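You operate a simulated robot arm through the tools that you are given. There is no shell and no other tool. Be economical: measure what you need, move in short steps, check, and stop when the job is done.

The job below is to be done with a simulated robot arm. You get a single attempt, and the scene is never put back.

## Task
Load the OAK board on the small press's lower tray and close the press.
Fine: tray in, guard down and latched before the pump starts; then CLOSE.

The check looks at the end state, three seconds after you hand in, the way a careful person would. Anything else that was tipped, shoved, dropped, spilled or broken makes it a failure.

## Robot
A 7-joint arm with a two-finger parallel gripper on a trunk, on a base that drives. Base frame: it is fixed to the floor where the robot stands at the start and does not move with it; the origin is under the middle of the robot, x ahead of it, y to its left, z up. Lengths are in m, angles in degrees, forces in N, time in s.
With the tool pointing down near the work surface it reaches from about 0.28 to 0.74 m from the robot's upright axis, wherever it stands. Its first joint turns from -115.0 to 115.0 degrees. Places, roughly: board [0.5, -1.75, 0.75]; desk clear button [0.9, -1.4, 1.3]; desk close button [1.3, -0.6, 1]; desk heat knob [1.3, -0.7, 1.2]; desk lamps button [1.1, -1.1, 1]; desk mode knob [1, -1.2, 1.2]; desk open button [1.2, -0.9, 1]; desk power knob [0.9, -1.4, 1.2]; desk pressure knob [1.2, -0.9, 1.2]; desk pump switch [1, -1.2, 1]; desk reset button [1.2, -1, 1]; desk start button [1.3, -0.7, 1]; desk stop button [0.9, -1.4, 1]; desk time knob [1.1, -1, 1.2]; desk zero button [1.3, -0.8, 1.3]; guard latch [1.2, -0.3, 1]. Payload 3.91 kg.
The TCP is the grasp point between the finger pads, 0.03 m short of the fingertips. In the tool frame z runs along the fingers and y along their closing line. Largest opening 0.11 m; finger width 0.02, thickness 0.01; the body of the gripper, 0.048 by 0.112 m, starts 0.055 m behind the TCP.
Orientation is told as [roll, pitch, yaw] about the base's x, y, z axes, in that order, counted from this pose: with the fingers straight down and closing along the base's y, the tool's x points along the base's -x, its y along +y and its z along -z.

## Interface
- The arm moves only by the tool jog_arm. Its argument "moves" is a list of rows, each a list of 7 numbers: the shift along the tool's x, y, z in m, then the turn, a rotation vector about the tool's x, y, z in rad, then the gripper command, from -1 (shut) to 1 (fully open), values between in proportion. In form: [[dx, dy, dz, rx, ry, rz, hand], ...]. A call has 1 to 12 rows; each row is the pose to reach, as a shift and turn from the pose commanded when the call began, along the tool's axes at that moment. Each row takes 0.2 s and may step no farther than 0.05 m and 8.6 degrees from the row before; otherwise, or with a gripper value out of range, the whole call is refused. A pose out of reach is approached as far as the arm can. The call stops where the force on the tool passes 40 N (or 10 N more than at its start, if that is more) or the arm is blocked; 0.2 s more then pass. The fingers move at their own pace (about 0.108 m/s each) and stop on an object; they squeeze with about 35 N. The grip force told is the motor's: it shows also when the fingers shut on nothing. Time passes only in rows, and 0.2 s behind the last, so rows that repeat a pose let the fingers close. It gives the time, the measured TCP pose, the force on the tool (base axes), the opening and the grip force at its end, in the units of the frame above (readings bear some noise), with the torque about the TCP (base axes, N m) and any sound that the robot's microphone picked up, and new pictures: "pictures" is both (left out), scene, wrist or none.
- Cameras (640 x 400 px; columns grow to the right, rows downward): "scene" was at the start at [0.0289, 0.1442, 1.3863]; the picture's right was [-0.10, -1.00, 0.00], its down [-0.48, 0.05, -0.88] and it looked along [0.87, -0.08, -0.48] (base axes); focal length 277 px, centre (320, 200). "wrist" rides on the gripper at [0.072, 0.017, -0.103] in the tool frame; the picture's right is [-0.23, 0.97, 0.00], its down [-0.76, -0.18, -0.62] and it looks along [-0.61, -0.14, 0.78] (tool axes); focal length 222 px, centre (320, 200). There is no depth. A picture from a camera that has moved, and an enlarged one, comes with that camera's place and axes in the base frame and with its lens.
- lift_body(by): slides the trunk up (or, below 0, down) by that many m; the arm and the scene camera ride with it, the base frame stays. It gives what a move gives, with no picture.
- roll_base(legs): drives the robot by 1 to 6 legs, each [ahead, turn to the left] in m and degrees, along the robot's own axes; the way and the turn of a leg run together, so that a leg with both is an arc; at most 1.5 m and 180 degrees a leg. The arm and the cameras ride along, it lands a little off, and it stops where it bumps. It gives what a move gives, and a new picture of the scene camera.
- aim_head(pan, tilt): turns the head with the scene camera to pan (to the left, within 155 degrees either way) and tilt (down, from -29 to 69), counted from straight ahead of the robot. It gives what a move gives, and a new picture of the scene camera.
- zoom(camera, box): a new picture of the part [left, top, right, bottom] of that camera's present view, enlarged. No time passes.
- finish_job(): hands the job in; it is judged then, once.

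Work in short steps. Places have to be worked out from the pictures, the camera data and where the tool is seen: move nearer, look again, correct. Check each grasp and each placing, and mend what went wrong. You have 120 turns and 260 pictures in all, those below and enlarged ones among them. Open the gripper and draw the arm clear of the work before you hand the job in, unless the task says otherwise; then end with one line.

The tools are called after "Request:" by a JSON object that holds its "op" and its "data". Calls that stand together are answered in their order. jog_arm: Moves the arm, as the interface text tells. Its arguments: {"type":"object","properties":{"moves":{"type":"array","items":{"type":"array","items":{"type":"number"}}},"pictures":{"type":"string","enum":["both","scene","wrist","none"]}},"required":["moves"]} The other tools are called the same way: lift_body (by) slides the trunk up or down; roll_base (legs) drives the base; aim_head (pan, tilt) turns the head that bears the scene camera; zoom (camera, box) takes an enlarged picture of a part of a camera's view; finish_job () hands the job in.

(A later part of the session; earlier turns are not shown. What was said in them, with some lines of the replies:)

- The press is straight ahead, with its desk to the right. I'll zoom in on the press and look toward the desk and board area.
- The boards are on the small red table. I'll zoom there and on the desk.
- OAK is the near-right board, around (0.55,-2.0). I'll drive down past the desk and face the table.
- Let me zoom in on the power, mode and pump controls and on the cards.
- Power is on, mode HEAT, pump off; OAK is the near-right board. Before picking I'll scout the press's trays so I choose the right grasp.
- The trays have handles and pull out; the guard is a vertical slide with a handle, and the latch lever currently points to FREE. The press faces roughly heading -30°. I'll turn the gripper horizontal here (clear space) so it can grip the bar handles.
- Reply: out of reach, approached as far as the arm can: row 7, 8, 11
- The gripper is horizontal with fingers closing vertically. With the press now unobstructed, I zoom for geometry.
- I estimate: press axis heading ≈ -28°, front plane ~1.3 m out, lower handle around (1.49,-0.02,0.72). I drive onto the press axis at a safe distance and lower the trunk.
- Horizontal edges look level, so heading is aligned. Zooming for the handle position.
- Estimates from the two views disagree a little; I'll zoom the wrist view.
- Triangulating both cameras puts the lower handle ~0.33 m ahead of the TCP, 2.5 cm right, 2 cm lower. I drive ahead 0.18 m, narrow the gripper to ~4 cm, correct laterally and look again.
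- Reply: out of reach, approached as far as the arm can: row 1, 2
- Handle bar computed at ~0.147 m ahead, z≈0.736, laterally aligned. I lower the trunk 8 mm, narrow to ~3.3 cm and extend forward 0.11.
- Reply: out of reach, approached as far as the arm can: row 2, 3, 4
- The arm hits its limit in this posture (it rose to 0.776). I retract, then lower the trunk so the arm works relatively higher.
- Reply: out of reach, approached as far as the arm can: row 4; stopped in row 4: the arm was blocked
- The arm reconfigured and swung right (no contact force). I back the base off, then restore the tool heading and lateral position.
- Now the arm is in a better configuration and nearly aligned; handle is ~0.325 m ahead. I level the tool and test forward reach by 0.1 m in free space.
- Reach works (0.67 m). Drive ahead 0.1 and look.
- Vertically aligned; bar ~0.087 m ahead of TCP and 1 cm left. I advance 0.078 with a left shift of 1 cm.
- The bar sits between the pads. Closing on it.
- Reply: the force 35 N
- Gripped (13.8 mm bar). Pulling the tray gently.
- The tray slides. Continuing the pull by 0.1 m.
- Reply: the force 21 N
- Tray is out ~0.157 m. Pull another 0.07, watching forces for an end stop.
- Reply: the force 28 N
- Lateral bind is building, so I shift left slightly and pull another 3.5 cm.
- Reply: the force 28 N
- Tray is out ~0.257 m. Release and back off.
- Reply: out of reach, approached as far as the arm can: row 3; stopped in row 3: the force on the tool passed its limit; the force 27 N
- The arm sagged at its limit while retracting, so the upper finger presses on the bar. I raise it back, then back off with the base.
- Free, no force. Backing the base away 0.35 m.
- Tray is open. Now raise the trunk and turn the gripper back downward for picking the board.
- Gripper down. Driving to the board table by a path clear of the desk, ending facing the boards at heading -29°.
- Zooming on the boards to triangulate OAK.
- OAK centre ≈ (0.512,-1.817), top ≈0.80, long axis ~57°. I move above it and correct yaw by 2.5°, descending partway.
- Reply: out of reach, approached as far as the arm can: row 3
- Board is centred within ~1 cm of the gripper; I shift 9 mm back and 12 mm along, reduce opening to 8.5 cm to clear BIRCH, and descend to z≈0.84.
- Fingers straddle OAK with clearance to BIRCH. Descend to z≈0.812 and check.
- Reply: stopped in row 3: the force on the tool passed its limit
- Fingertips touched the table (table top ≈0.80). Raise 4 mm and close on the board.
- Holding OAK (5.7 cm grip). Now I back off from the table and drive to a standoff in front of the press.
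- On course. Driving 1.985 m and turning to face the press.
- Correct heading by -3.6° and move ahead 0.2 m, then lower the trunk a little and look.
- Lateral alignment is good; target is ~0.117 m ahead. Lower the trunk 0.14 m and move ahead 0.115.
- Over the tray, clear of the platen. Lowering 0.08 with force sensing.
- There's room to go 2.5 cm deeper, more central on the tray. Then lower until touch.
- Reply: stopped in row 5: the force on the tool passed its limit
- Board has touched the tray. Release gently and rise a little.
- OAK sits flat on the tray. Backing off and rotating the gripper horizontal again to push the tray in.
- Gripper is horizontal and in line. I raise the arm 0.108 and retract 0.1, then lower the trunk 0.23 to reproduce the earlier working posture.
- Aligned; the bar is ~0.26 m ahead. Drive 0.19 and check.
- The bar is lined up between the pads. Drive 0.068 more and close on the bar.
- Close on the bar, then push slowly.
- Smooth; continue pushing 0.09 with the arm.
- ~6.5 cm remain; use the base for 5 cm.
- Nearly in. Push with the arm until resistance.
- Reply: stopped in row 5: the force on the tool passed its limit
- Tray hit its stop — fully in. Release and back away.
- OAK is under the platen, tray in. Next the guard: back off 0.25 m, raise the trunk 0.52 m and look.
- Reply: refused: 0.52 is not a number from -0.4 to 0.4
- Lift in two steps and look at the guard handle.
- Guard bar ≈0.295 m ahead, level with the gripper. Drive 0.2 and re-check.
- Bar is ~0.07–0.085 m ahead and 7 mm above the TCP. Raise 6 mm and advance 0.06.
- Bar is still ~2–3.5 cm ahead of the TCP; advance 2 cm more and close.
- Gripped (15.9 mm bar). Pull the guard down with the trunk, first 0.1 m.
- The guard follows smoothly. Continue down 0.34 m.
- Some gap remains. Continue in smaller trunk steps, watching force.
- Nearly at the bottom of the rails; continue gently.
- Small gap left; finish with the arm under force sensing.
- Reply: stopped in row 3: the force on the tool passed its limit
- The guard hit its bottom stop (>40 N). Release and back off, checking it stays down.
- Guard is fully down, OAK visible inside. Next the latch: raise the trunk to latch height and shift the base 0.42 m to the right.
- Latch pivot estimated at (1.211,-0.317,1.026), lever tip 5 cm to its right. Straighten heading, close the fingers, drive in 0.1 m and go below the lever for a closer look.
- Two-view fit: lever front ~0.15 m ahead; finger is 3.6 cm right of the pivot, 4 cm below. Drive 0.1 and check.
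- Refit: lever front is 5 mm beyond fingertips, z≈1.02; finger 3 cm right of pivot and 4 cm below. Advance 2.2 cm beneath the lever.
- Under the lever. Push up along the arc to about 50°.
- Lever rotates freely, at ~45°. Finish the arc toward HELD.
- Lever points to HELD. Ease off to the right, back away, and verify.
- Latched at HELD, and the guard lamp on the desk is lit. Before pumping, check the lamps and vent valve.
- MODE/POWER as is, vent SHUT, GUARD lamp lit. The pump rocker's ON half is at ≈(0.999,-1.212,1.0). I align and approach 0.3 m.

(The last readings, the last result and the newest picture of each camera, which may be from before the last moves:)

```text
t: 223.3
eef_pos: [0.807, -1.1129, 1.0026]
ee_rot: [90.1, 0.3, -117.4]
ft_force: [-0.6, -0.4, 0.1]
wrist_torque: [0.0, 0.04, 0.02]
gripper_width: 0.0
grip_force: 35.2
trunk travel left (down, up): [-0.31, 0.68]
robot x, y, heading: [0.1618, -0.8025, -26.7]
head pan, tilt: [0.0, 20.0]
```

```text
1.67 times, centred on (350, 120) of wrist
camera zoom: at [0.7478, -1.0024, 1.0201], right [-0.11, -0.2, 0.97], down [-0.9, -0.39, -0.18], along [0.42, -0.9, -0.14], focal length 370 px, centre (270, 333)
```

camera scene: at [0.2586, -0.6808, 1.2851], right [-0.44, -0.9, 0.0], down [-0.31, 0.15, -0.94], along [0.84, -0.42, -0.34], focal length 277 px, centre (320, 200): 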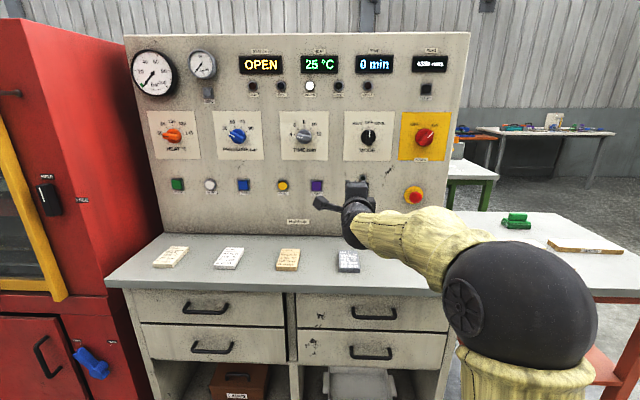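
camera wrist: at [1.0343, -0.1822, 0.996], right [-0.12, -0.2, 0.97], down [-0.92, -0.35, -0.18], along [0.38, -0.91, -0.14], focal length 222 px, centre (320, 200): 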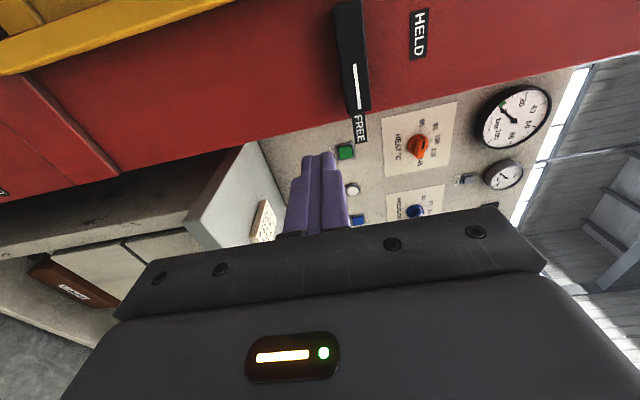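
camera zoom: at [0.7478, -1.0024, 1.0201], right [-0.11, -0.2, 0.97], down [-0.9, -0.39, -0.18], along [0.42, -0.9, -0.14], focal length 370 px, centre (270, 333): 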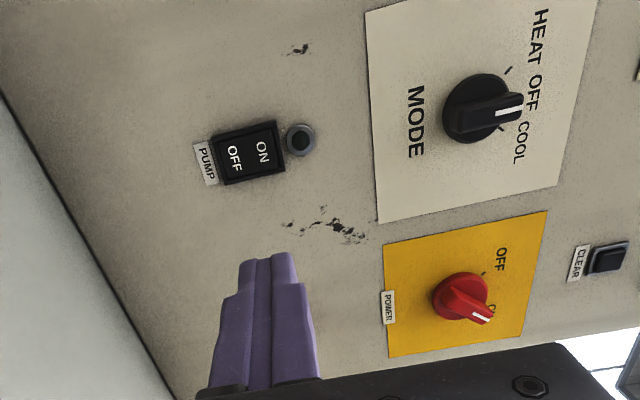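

Nearly aligned (ON half ~6 mm right, contact ~0.2 m ahead). Drive 0.13 and re-check.

Request:
{"op": "roll_base", "data": {"legs": [[0.13, 0]]}}

Request:
{"op": "jog_arm", "data": {"moves": [[-0.004, 0, 0, 0, 0, 0, -1], [-0.004, 0, 0, 0, 0, 0, -1]], "pictures": "none"}}

Request:
{"op": "zoom", "data": {"camera": "scene", "box": [260, 80, 460, 230]}}

Request:
{"op": "zoom", "data": {"camera": "wrist", "box": [200, 0, 500, 240]}}

```text
t: 224.6
eef_pos: [0.9261, -1.1701, 1.0028]
ee_rot: [89.9, 0.2, -117.3]
ft_force: [0.0, -0.2, 0.0]
wrist_torque: [0.0, -0.03, 0.03]
gripper_width: 0.0
grip_force: 35.1
trunk travel left (down, up): [-0.31, 0.68]
robot x, y, heading: [0.2812, -0.8611, -26.5]
head pan, tilt: [0.0, 20.0]
camera scene: at [0.3769, -0.7394, 1.2351], right [-0.44, -0.9, 0.0], down [-0.31, 0.15, -0.94], along [0.84, -0.42, -0.34], focal length 277 px, centre (320, 200)
```

scene: 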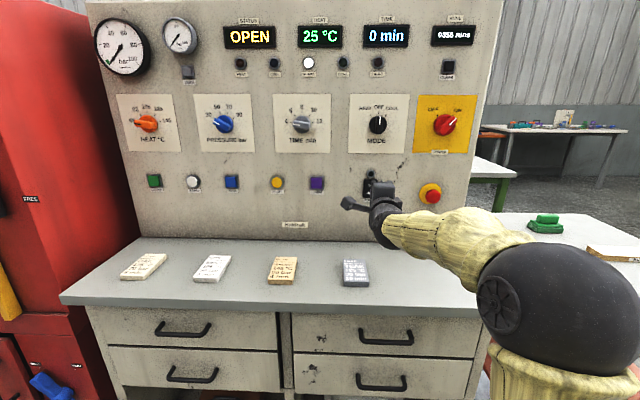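

```text
t: 225.2
eef_pos: [0.9256, -1.1736, 1.0028]
ee_rot: [90.1, 0.3, -117.3]
ft_force: [0.3, 0.2, 0.7]
wrist_torque: [-0.02, 0.0, 0.01]
gripper_width: 0.0002
grip_force: 35.4
trunk travel left (down, up): [-0.31, 0.68]
robot x, y, heading: [0.2806, -0.8631, -26.1]
head pan, tilt: [0.0, 20.0]
```

```text
2.67 times, centred on (360, 155) of scene
camera zoom: at [0.377, -0.7394, 1.2352], right [-0.44, -0.9, 0.0], down [-0.31, 0.15, -0.94], along [0.84, -0.42, -0.34], focal length 740 px, centre (213, 320)
```

zoom: 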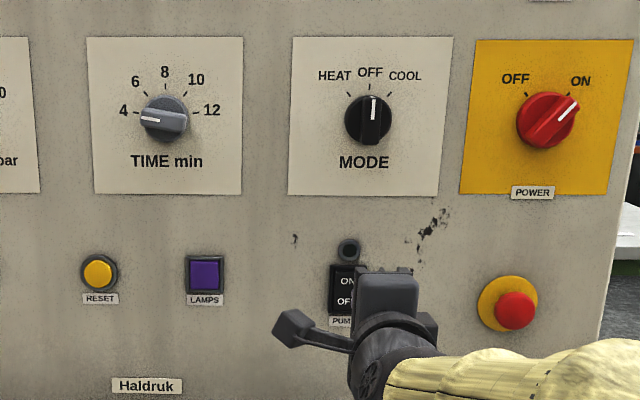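

```text
1.67 times, centred on (350, 120) of wrist
camera zoom: at [0.8658, -1.0637, 1.0201], right [-0.11, -0.21, 0.97], down [-0.9, -0.39, -0.18], along [0.42, -0.9, -0.14], focal length 370 px, centre (270, 333)
```

zoom: 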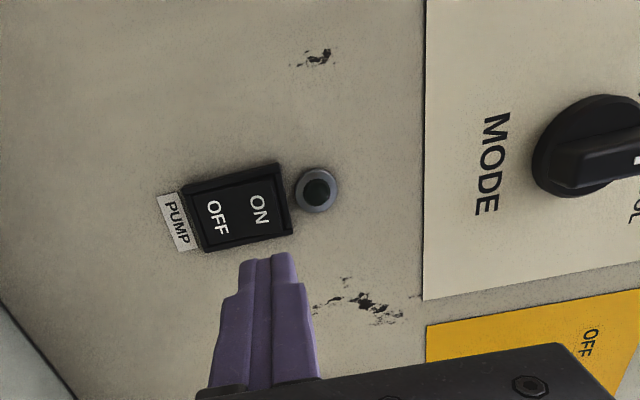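

Aligned within ~5 mm on the ON half, ~6 cm to contact. Press forward with force sensing.

Request:
{"op": "jog_arm", "data": {"moves": [[0.004, 0, 0.03, 0, 0, 0, -1], [0.004, 0, 0.05, 0, 0, 0, -1], [0.004, 0, 0.058, 0, 0, 0, -1], [0.004, 0, 0.063, 0, 0, 0, -1], [0.004, 0, 0.067, 0, 0, 0, -1], [0.004, 0, 0.071, 0, 0, 0, -1]], "pictures": "wrist"}}

Request:
{"op": "zoom", "data": {"camera": "wrist", "box": [200, 0, 500, 240]}}

```text
t: 226.6
eef_pos: [0.9903, -1.2028, 1.0034]
ee_rot: [90.1, 0.2, -117.2]
ft_force: [-2.1, -0.7, 1.5]
wrist_torque: [-0.03, -0.02, 0.0]
gripper_width: 0.0003
grip_force: 35.0
trunk travel left (down, up): [-0.31, 0.68]
robot x, y, heading: [0.2805, -0.8638, -26.4]
head pan, tilt: [0.0, 20.0]
camera wrist: at [0.9308, -1.0919, 1.0207], right [-0.11, -0.2, 0.97], down [-0.9, -0.39, -0.18], along [0.42, -0.9, -0.14], focal length 222 px, centre (320, 200)
```

wrist: 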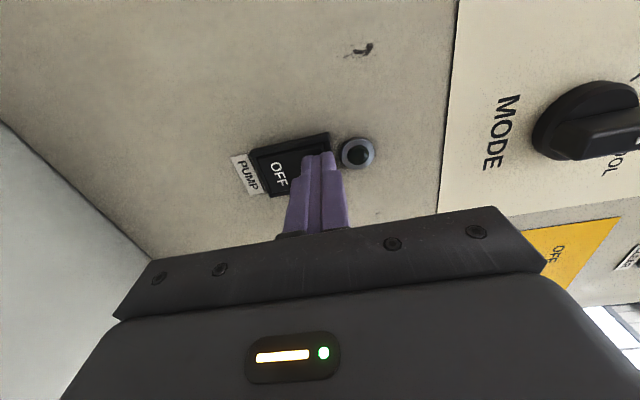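

```text
1.67 times, centred on (350, 120) of wrist
camera zoom: at [0.9308, -1.0919, 1.0207], right [-0.11, -0.2, 0.97], down [-0.9, -0.39, -0.18], along [0.42, -0.9, -0.14], focal length 370 px, centre (270, 333)
```

zoom: 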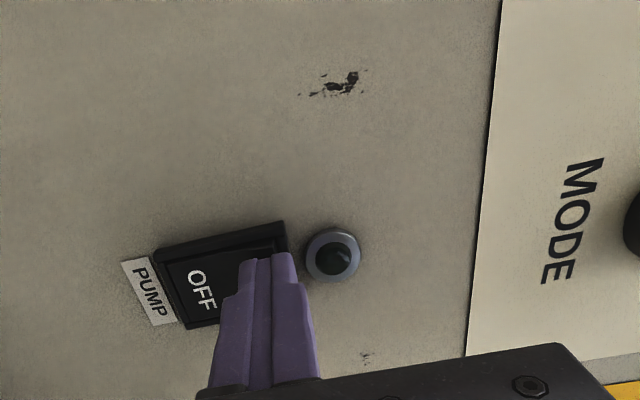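

Just touching (~2 N). Press further in small steps.

Request:
{"op": "jog_arm", "data": {"moves": [[0, 0, 0.004, 0, 0, 0, -1], [0, 0, 0.008, 0, 0, 0, -1], [0, 0, 0.012, 0, 0, 0, -1], [0, 0, 0.016, 0, 0, 0, -1]], "pictures": "none"}}

Request:
{"op": "zoom", "data": {"camera": "wrist", "box": [200, 0, 500, 240]}}

```text
t: 227.2
eef_pos: [0.9922, -1.2034, 1.0034]
ee_rot: [89.8, 0.2, -117.1]
ft_force: [-24.0, 11.2, -1.6]
wrist_torque: [0.15, 0.27, -0.31]
gripper_width: 0.0001
grip_force: 35.4
trunk travel left (down, up): [-0.31, 0.68]
robot x, y, heading: [0.2809, -0.8624, -26.3]
head pan, tilt: [0.0, 20.0]
heard: click
stopped in row 3: the force on the tool passed its limit (the readings are from after the stop); the commanded pose is now the measured one
```

```text
1.67 times, centred on (350, 120) of wrist
camera zoom: at [0.9334, -1.0935, 1.0208], right [-0.1, -0.21, 0.97], down [-0.9, -0.39, -0.18], along [0.42, -0.9, -0.15], focal length 370 px, centre (270, 333)
```

zoom: 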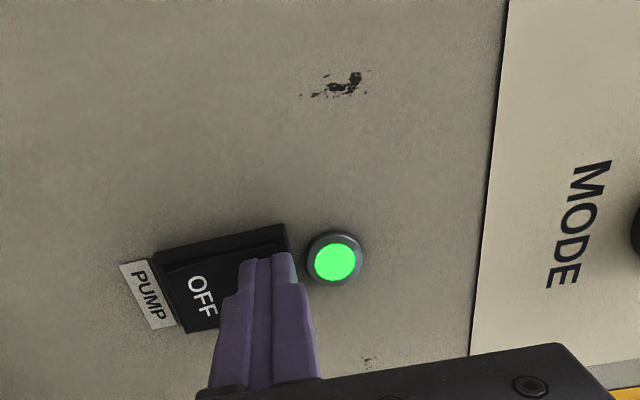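

Click heard, pump lamp green. Retract, then move 0.68 m left to the CLOSE button.

Request:
{"op": "jog_arm", "data": {"moves": [[0, 0, -0.03, 0, 0, 0, -1], [0, 0, -0.07, 0, 0, 0, -1]], "pictures": "none"}}

Request:
{"op": "roll_base", "data": {"legs": [[-0.35, 0], [0, 90], [0.679, 0], [0, -90]]}}

Request:
{"op": "zoom", "data": {"camera": "scene", "box": [240, 60, 540, 260]}}

Request:
{"op": "zoom", "data": {"camera": "wrist", "box": [200, 0, 500, 240]}}

```text
t: 227.8
eef_pos: [0.936, -1.1741, 1.0024]
ee_rot: [89.7, 0.3, -117.3]
ft_force: [0.9, -0.1, -0.4]
wrist_torque: [-0.02, -0.04, 0.02]
gripper_width: 0.0
grip_force: 35.0
trunk travel left (down, up): [-0.31, 0.68]
robot x, y, heading: [0.2815, -0.8658, -26.3]
head pan, tilt: [0.0, 20.0]
```

```text
t: 240.9
eef_pos: [0.925, -0.4731, 1.0019]
ee_rot: [89.8, 0.2, -120.3]
ft_force: [-0.6, -0.6, -0.3]
wrist_torque: [0.01, 0.01, -0.03]
gripper_width: 0.0
grip_force: 34.8
trunk travel left (down, up): [-0.31, 0.68]
robot x, y, heading: [0.287, -0.1265, -29.5]
head pan, tilt: [0.0, 20.0]
camera scene: at [0.3892, -0.0094, 1.2351], right [-0.49, -0.87, 0.0], down [-0.3, 0.17, -0.94], along [0.82, -0.46, -0.34], focal length 277 px, centre (320, 200)
```

scene: 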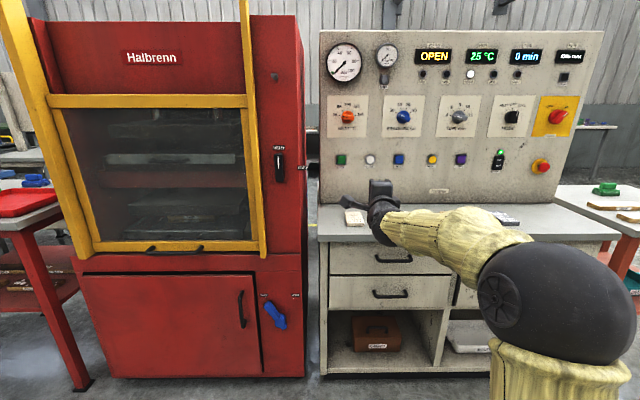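

```text
2.00 times, centred on (390, 160) of scene
camera zoom: at [0.3892, -0.0094, 1.2351], right [-0.49, -0.87, 0.0], down [-0.3, 0.17, -0.94], along [0.82, -0.46, -0.34], focal length 555 px, centre (180, 280)
```

zoom: 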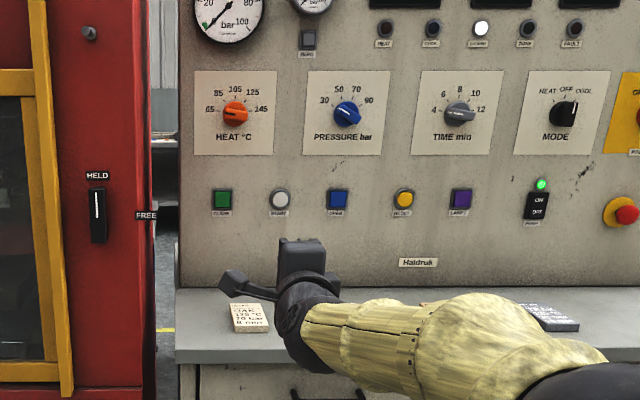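

```text
1.67 times, centred on (350, 120) of wrist
camera zoom: at [0.8718, -0.3601, 1.0196], right [-0.11, -0.2, 0.97], down [-0.92, -0.34, -0.18], along [0.37, -0.92, -0.15], focal length 370 px, centre (270, 333)
```

zoom: 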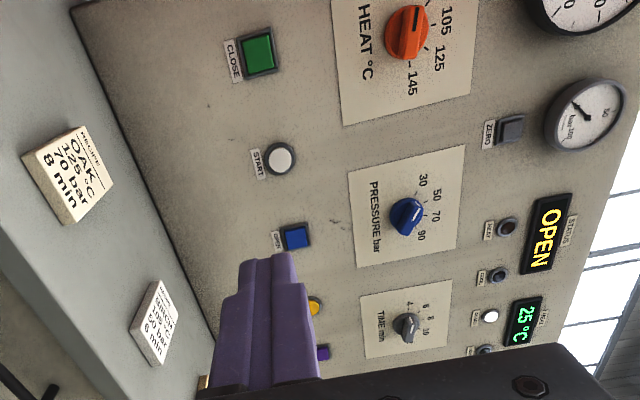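

CLOSE at ≈(1.315,-0.631,1.005); turning +3° lines the finger up. Drive 0.31 and check.

Request:
{"op": "roll_base", "data": {"legs": [[0, 3], [0.31, 0]]}}

Request:
{"op": "zoom", "data": {"camera": "scene", "box": [260, 80, 500, 260]}}

Request:
{"op": "zoom", "data": {"camera": "wrist", "box": [200, 0, 500, 240]}}

```text
t: 243.4
eef_pos: [1.2227, -0.5758, 1.0013]
ee_rot: [89.7, 0.2, -117.2]
ft_force: [0.5, 0.0, -0.2]
wrist_torque: [-0.03, -0.03, -0.01]
gripper_width: 0.0
grip_force: 35.0
trunk travel left (down, up): [-0.31, 0.68]
robot x, y, heading: [0.5663, -0.2628, -26.1]
head pan, tilt: [0.0, 20.0]
camera scene: at [0.6617, -0.1422, 1.2351], right [-0.44, -0.9, 0.0], down [-0.31, 0.15, -0.94], along [0.84, -0.42, -0.34], focal length 277 px, centre (320, 200)
```

scene: 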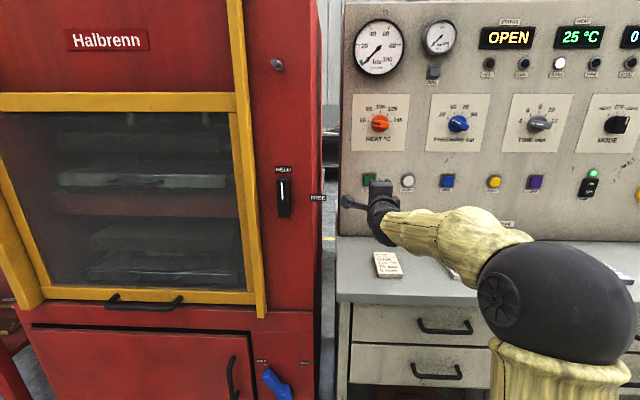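

```text
2.22 times, centred on (380, 170) of scene
camera zoom: at [0.6617, -0.1422, 1.2351], right [-0.44, -0.9, 0.0], down [-0.31, 0.15, -0.94], along [0.84, -0.42, -0.34], focal length 616 px, centre (187, 267)
```

zoom: 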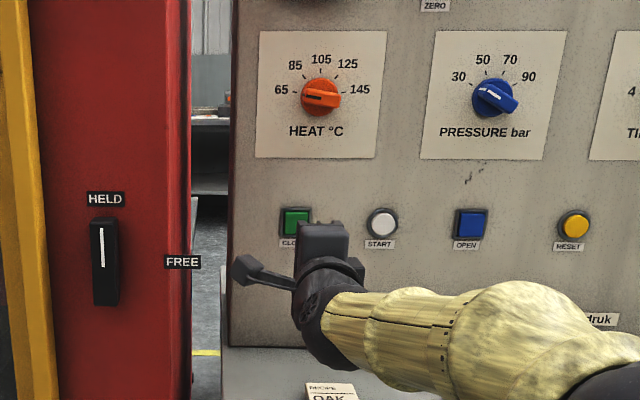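

```text
1.67 times, centred on (350, 120) of wrist
camera zoom: at [1.1629, -0.4657, 1.0196], right [-0.1, -0.21, 0.97], down [-0.9, -0.39, -0.18], along [0.42, -0.9, -0.15], focal length 370 px, centre (270, 333)
```

zoom: 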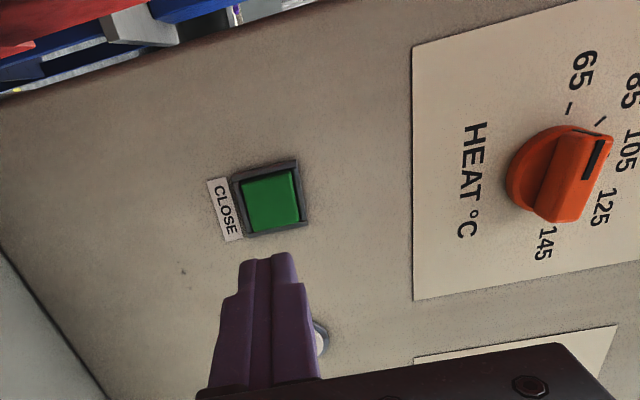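

Aligned (5 mm right), contact ~9 cm ahead. Inch the base 0.035, then press with the arm.

Request:
{"op": "roll_base", "data": {"legs": [[0.035, 0]]}}

Request:
{"op": "jog_arm", "data": {"moves": [[-0.004, 0, 0.02, 0, 0, 0, -1], [-0.004, 0, 0.035, 0, 0, 0, -1], [-0.004, 0, 0.043, 0, 0, 0, -1]], "pictures": "none"}}

Request:
{"op": "zoom", "data": {"camera": "wrist", "box": [200, 0, 500, 240]}}

```text
t: 244.3
eef_pos: [1.2536, -0.591, 1.0023]
ee_rot: [89.7, 0.2, -117.1]
ft_force: [0.5, 0.2, 0.3]
wrist_torque: [-0.01, 0.02, -0.02]
gripper_width: 0.0
grip_force: 35.4
trunk travel left (down, up): [-0.31, 0.68]
robot x, y, heading: [0.5977, -0.279, -26.5]
head pan, tilt: [0.0, 20.0]
camera scene: at [0.6924, -0.1574, 1.2351], right [-0.44, -0.9, 0.0], down [-0.31, 0.15, -0.94], along [0.84, -0.42, -0.34], focal length 277 px, centre (320, 200)
```

scene: 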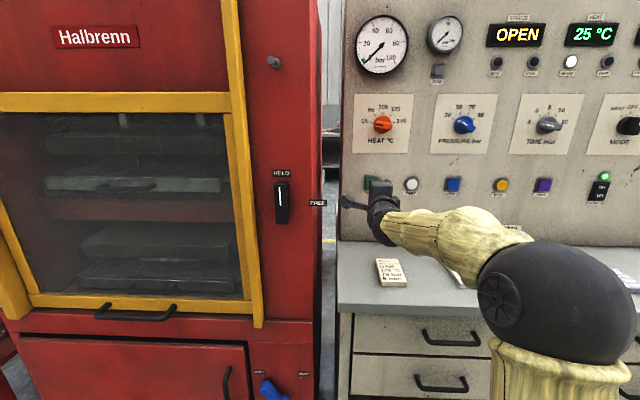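

```text
t: 245.1
eef_pos: [1.2896, -0.6156, 1.002]
ee_rot: [89.7, 0.3, -117.2]
ft_force: [0.0, -0.3, 0.4]
wrist_torque: [0.01, 0.02, 0.0]
gripper_width: 0.0
grip_force: 35.2
trunk travel left (down, up): [-0.31, 0.68]
robot x, y, heading: [0.5981, -0.2812, -26.3]
head pan, tilt: [0.0, 20.0]
```

```text
1.67 times, centred on (350, 120) of wrist
camera zoom: at [1.2302, -0.5043, 1.0187], right [-0.1, -0.21, 0.97], down [-0.9, -0.39, -0.18], along [0.42, -0.9, -0.15], focal length 370 px, centre (270, 333)
```

zoom: 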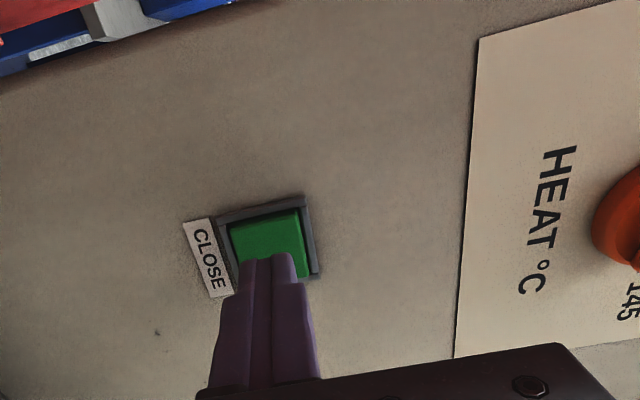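

Well centred on CLOSE. Press in small steps until it clicks.

Request:
{"op": "jog_arm", "data": {"moves": [[0, 0, 0.006, 0, 0, 0, -1], [0, 0, 0.011, 0, 0, 0, -1], [0, 0, 0.015, 0, 0, 0, -1], [0, 0, 0.019, 0, 0, 0, -1], [0, 0, 0.023, 0, 0, 0, -1], [0, 0, 0.027, 0, 0, 0, -1], [0, 0, 0.031, 0, 0, 0, -1]], "pictures": "scene"}}

```text
t: 246.7
eef_pos: [1.3144, -0.6278, 1.0014]
ee_rot: [89.7, 0.2, -117.1]
ft_force: [-11.1, 6.9, -3.6]
wrist_torque: [0.1, 0.09, -0.08]
gripper_width: 0.0002
grip_force: 34.9
trunk travel left (down, up): [-0.31, 0.68]
robot x, y, heading: [0.6003, -0.2816, -26.4]
head pan, tilt: [0.0, 20.0]
heard: click
camera scene: at [0.6914, -0.1567, 1.2351], right [-0.44, -0.9, 0.0], down [-0.31, 0.15, -0.94], along [0.84, -0.42, -0.34], focal length 277 px, centre (320, 200)
```

scene: 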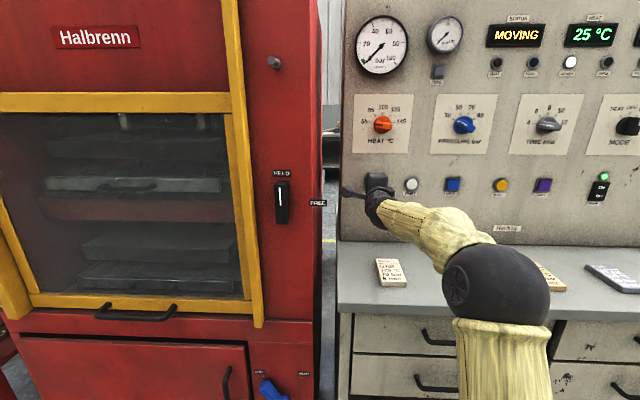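

Click; status shows MOVING. I keep it held for a couple of seconds and watch.

Request:
{"op": "jog_arm", "data": {"moves": [[0, 0, 0, 0, 0, 0, -1], [0, 0, 0, 0, 0, 0, -1], [0, 0, 0, 0, 0, 0, -1], [0, 0, 0, 0, 0, 0, -1], [0, 0, 0, 0, 0, 0, -1], [0, 0, 0, 0, 0, 0, -1], [0, 0, 0, 0, 0, 0, -1], [0, 0, 0, 0, 0, 0, -1], [0, 0, 0, 0, 0, 0, -1], [0, 0, 0, 0, 0, 0, -1], [0, 0, 0, 0, 0, 0, -1], [0, 0, 0, 0, 0, 0, -1]], "pictures": "scene"}}

```text
t: 249.3
eef_pos: [1.3156, -0.6286, 1.0022]
ee_rot: [89.8, 0.2, -117.2]
ft_force: [-10.8, 6.0, -2.7]
wrist_torque: [0.03, 0.05, -0.07]
gripper_width: 0.0002
grip_force: 34.7
trunk travel left (down, up): [-0.31, 0.68]
robot x, y, heading: [0.5971, -0.2769, -26.0]
head pan, tilt: [0.0, 20.0]
camera scene: at [0.6915, -0.1566, 1.2352], right [-0.44, -0.9, 0.0], down [-0.31, 0.15, -0.94], along [0.84, -0.42, -0.34], focal length 277 px, centre (320, 200)
```

scene: 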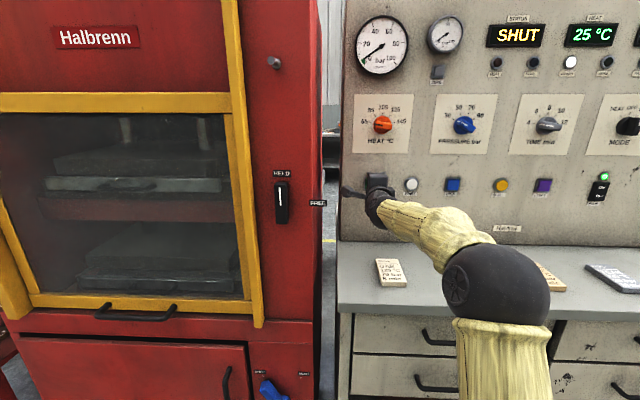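

Status reads SHUT. Retract, back away, open the gripper and check the end state.

Request:
{"op": "jog_arm", "data": {"moves": [[0, 0, -0.03, 0, 0, 0, -1], [0, 0, -0.07, 0, 0, 0, -1]], "pictures": "none"}}

Request:
{"op": "roll_base", "data": {"legs": [[-0.45, 0]]}}

Request:
{"op": "jog_arm", "data": {"moves": [[0, 0, 0, 0, 0, 0, 1], [0, 0, 0, 0, 0, 0, 1], [0, 0, 0, 0, 0, 0, 1]], "pictures": "none"}}

Request:
{"op": "zoom", "data": {"camera": "scene", "box": [40, 40, 340, 260]}}

Request:
{"op": "zoom", "data": {"camera": "scene", "box": [300, 20, 620, 230]}}

```text
t: 249.9
eef_pos: [1.2531, -0.5969, 1.002]
ee_rot: [89.7, 0.3, -117.1]
ft_force: [-0.1, 0.2, -0.7]
wrist_torque: [-0.03, -0.03, 0.02]
gripper_width: 0.0
grip_force: 34.7
trunk travel left (down, up): [-0.31, 0.68]
robot x, y, heading: [0.598, -0.2781, -26.3]
head pan, tilt: [0.0, 20.0]
```

```text
t: 252.7
eef_pos: [0.8383, -0.3946, 1.0017]
ee_rot: [89.7, 0.2, -117.3]
ft_force: [0.4, 0.6, 0.3]
wrist_torque: [-0.01, 0.01, 0.01]
gripper_width: 0.0002
grip_force: 35.2
trunk travel left (down, up): [-0.31, 0.68]
robot x, y, heading: [0.1838, -0.0751, -26.4]
head pan, tilt: [0.0, 20.0]
camera scene: at [0.2801, 0.0467, 1.2351], right [-0.45, -0.9, 0.0], down [-0.31, 0.15, -0.94], along [0.84, -0.42, -0.34], focal length 277 px, centre (320, 200)
```

scene: 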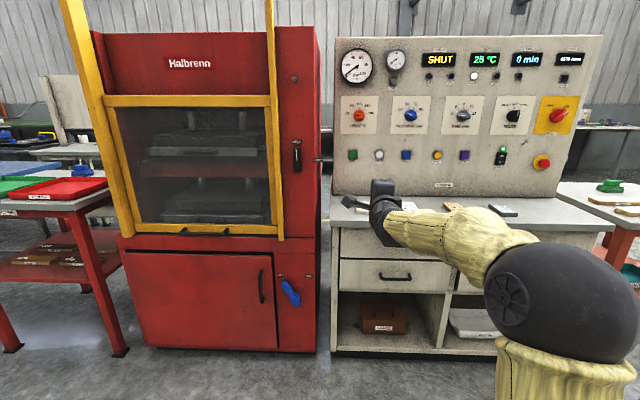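

```text
t: 253.5
eef_pos: [0.8394, -0.3946, 1.0025]
ee_rot: [89.7, 0.2, -117.2]
ft_force: [-0.5, 0.4, 0.3]
wrist_torque: [-0.02, 0.03, -0.02]
gripper_width: 0.1101
grip_force: 0.0
trunk travel left (down, up): [-0.31, 0.68]
robot x, y, heading: [0.1806, -0.0773, -26.3]
head pan, tilt: [0.0, 20.0]
```

```text
1.82 times, centred on (190, 150) of scene
camera zoom: at [0.28, 0.0467, 1.2351], right [-0.45, -0.9, 0.0], down [-0.31, 0.15, -0.94], along [0.84, -0.42, -0.34], focal length 504 px, centre (556, 291)
```

zoom: 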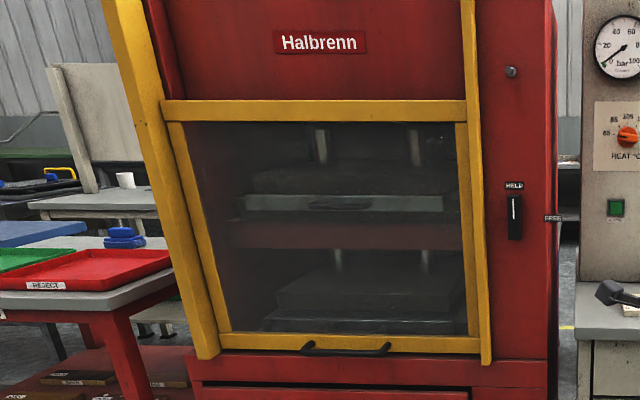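

```text
1.90 times, centred on (460, 125) of scene
camera zoom: at [0.28, 0.0467, 1.2351], right [-0.45, -0.9, 0.0], down [-0.31, 0.15, -0.94], along [0.84, -0.42, -0.34], focal length 528 px, centre (53, 343)
```

zoom: 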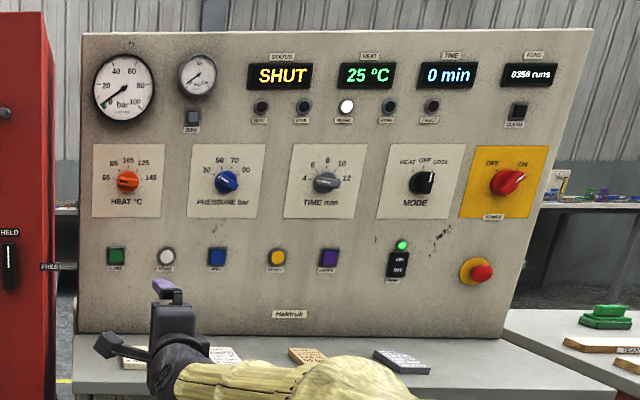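

The press is shut, the guard is down and latched, the pump is on and no fault lamp is lit. The gripper is open and the arm is clear, so I'm handing in.

Request:
{"op": "finish_job", "data": {}}

```text
The job is handed in.
```

The OAK board is on the lower tray and the press is closed: tray in, guard down and latched before the pump was started, CLOSE pressed, and the status reads SHUT.
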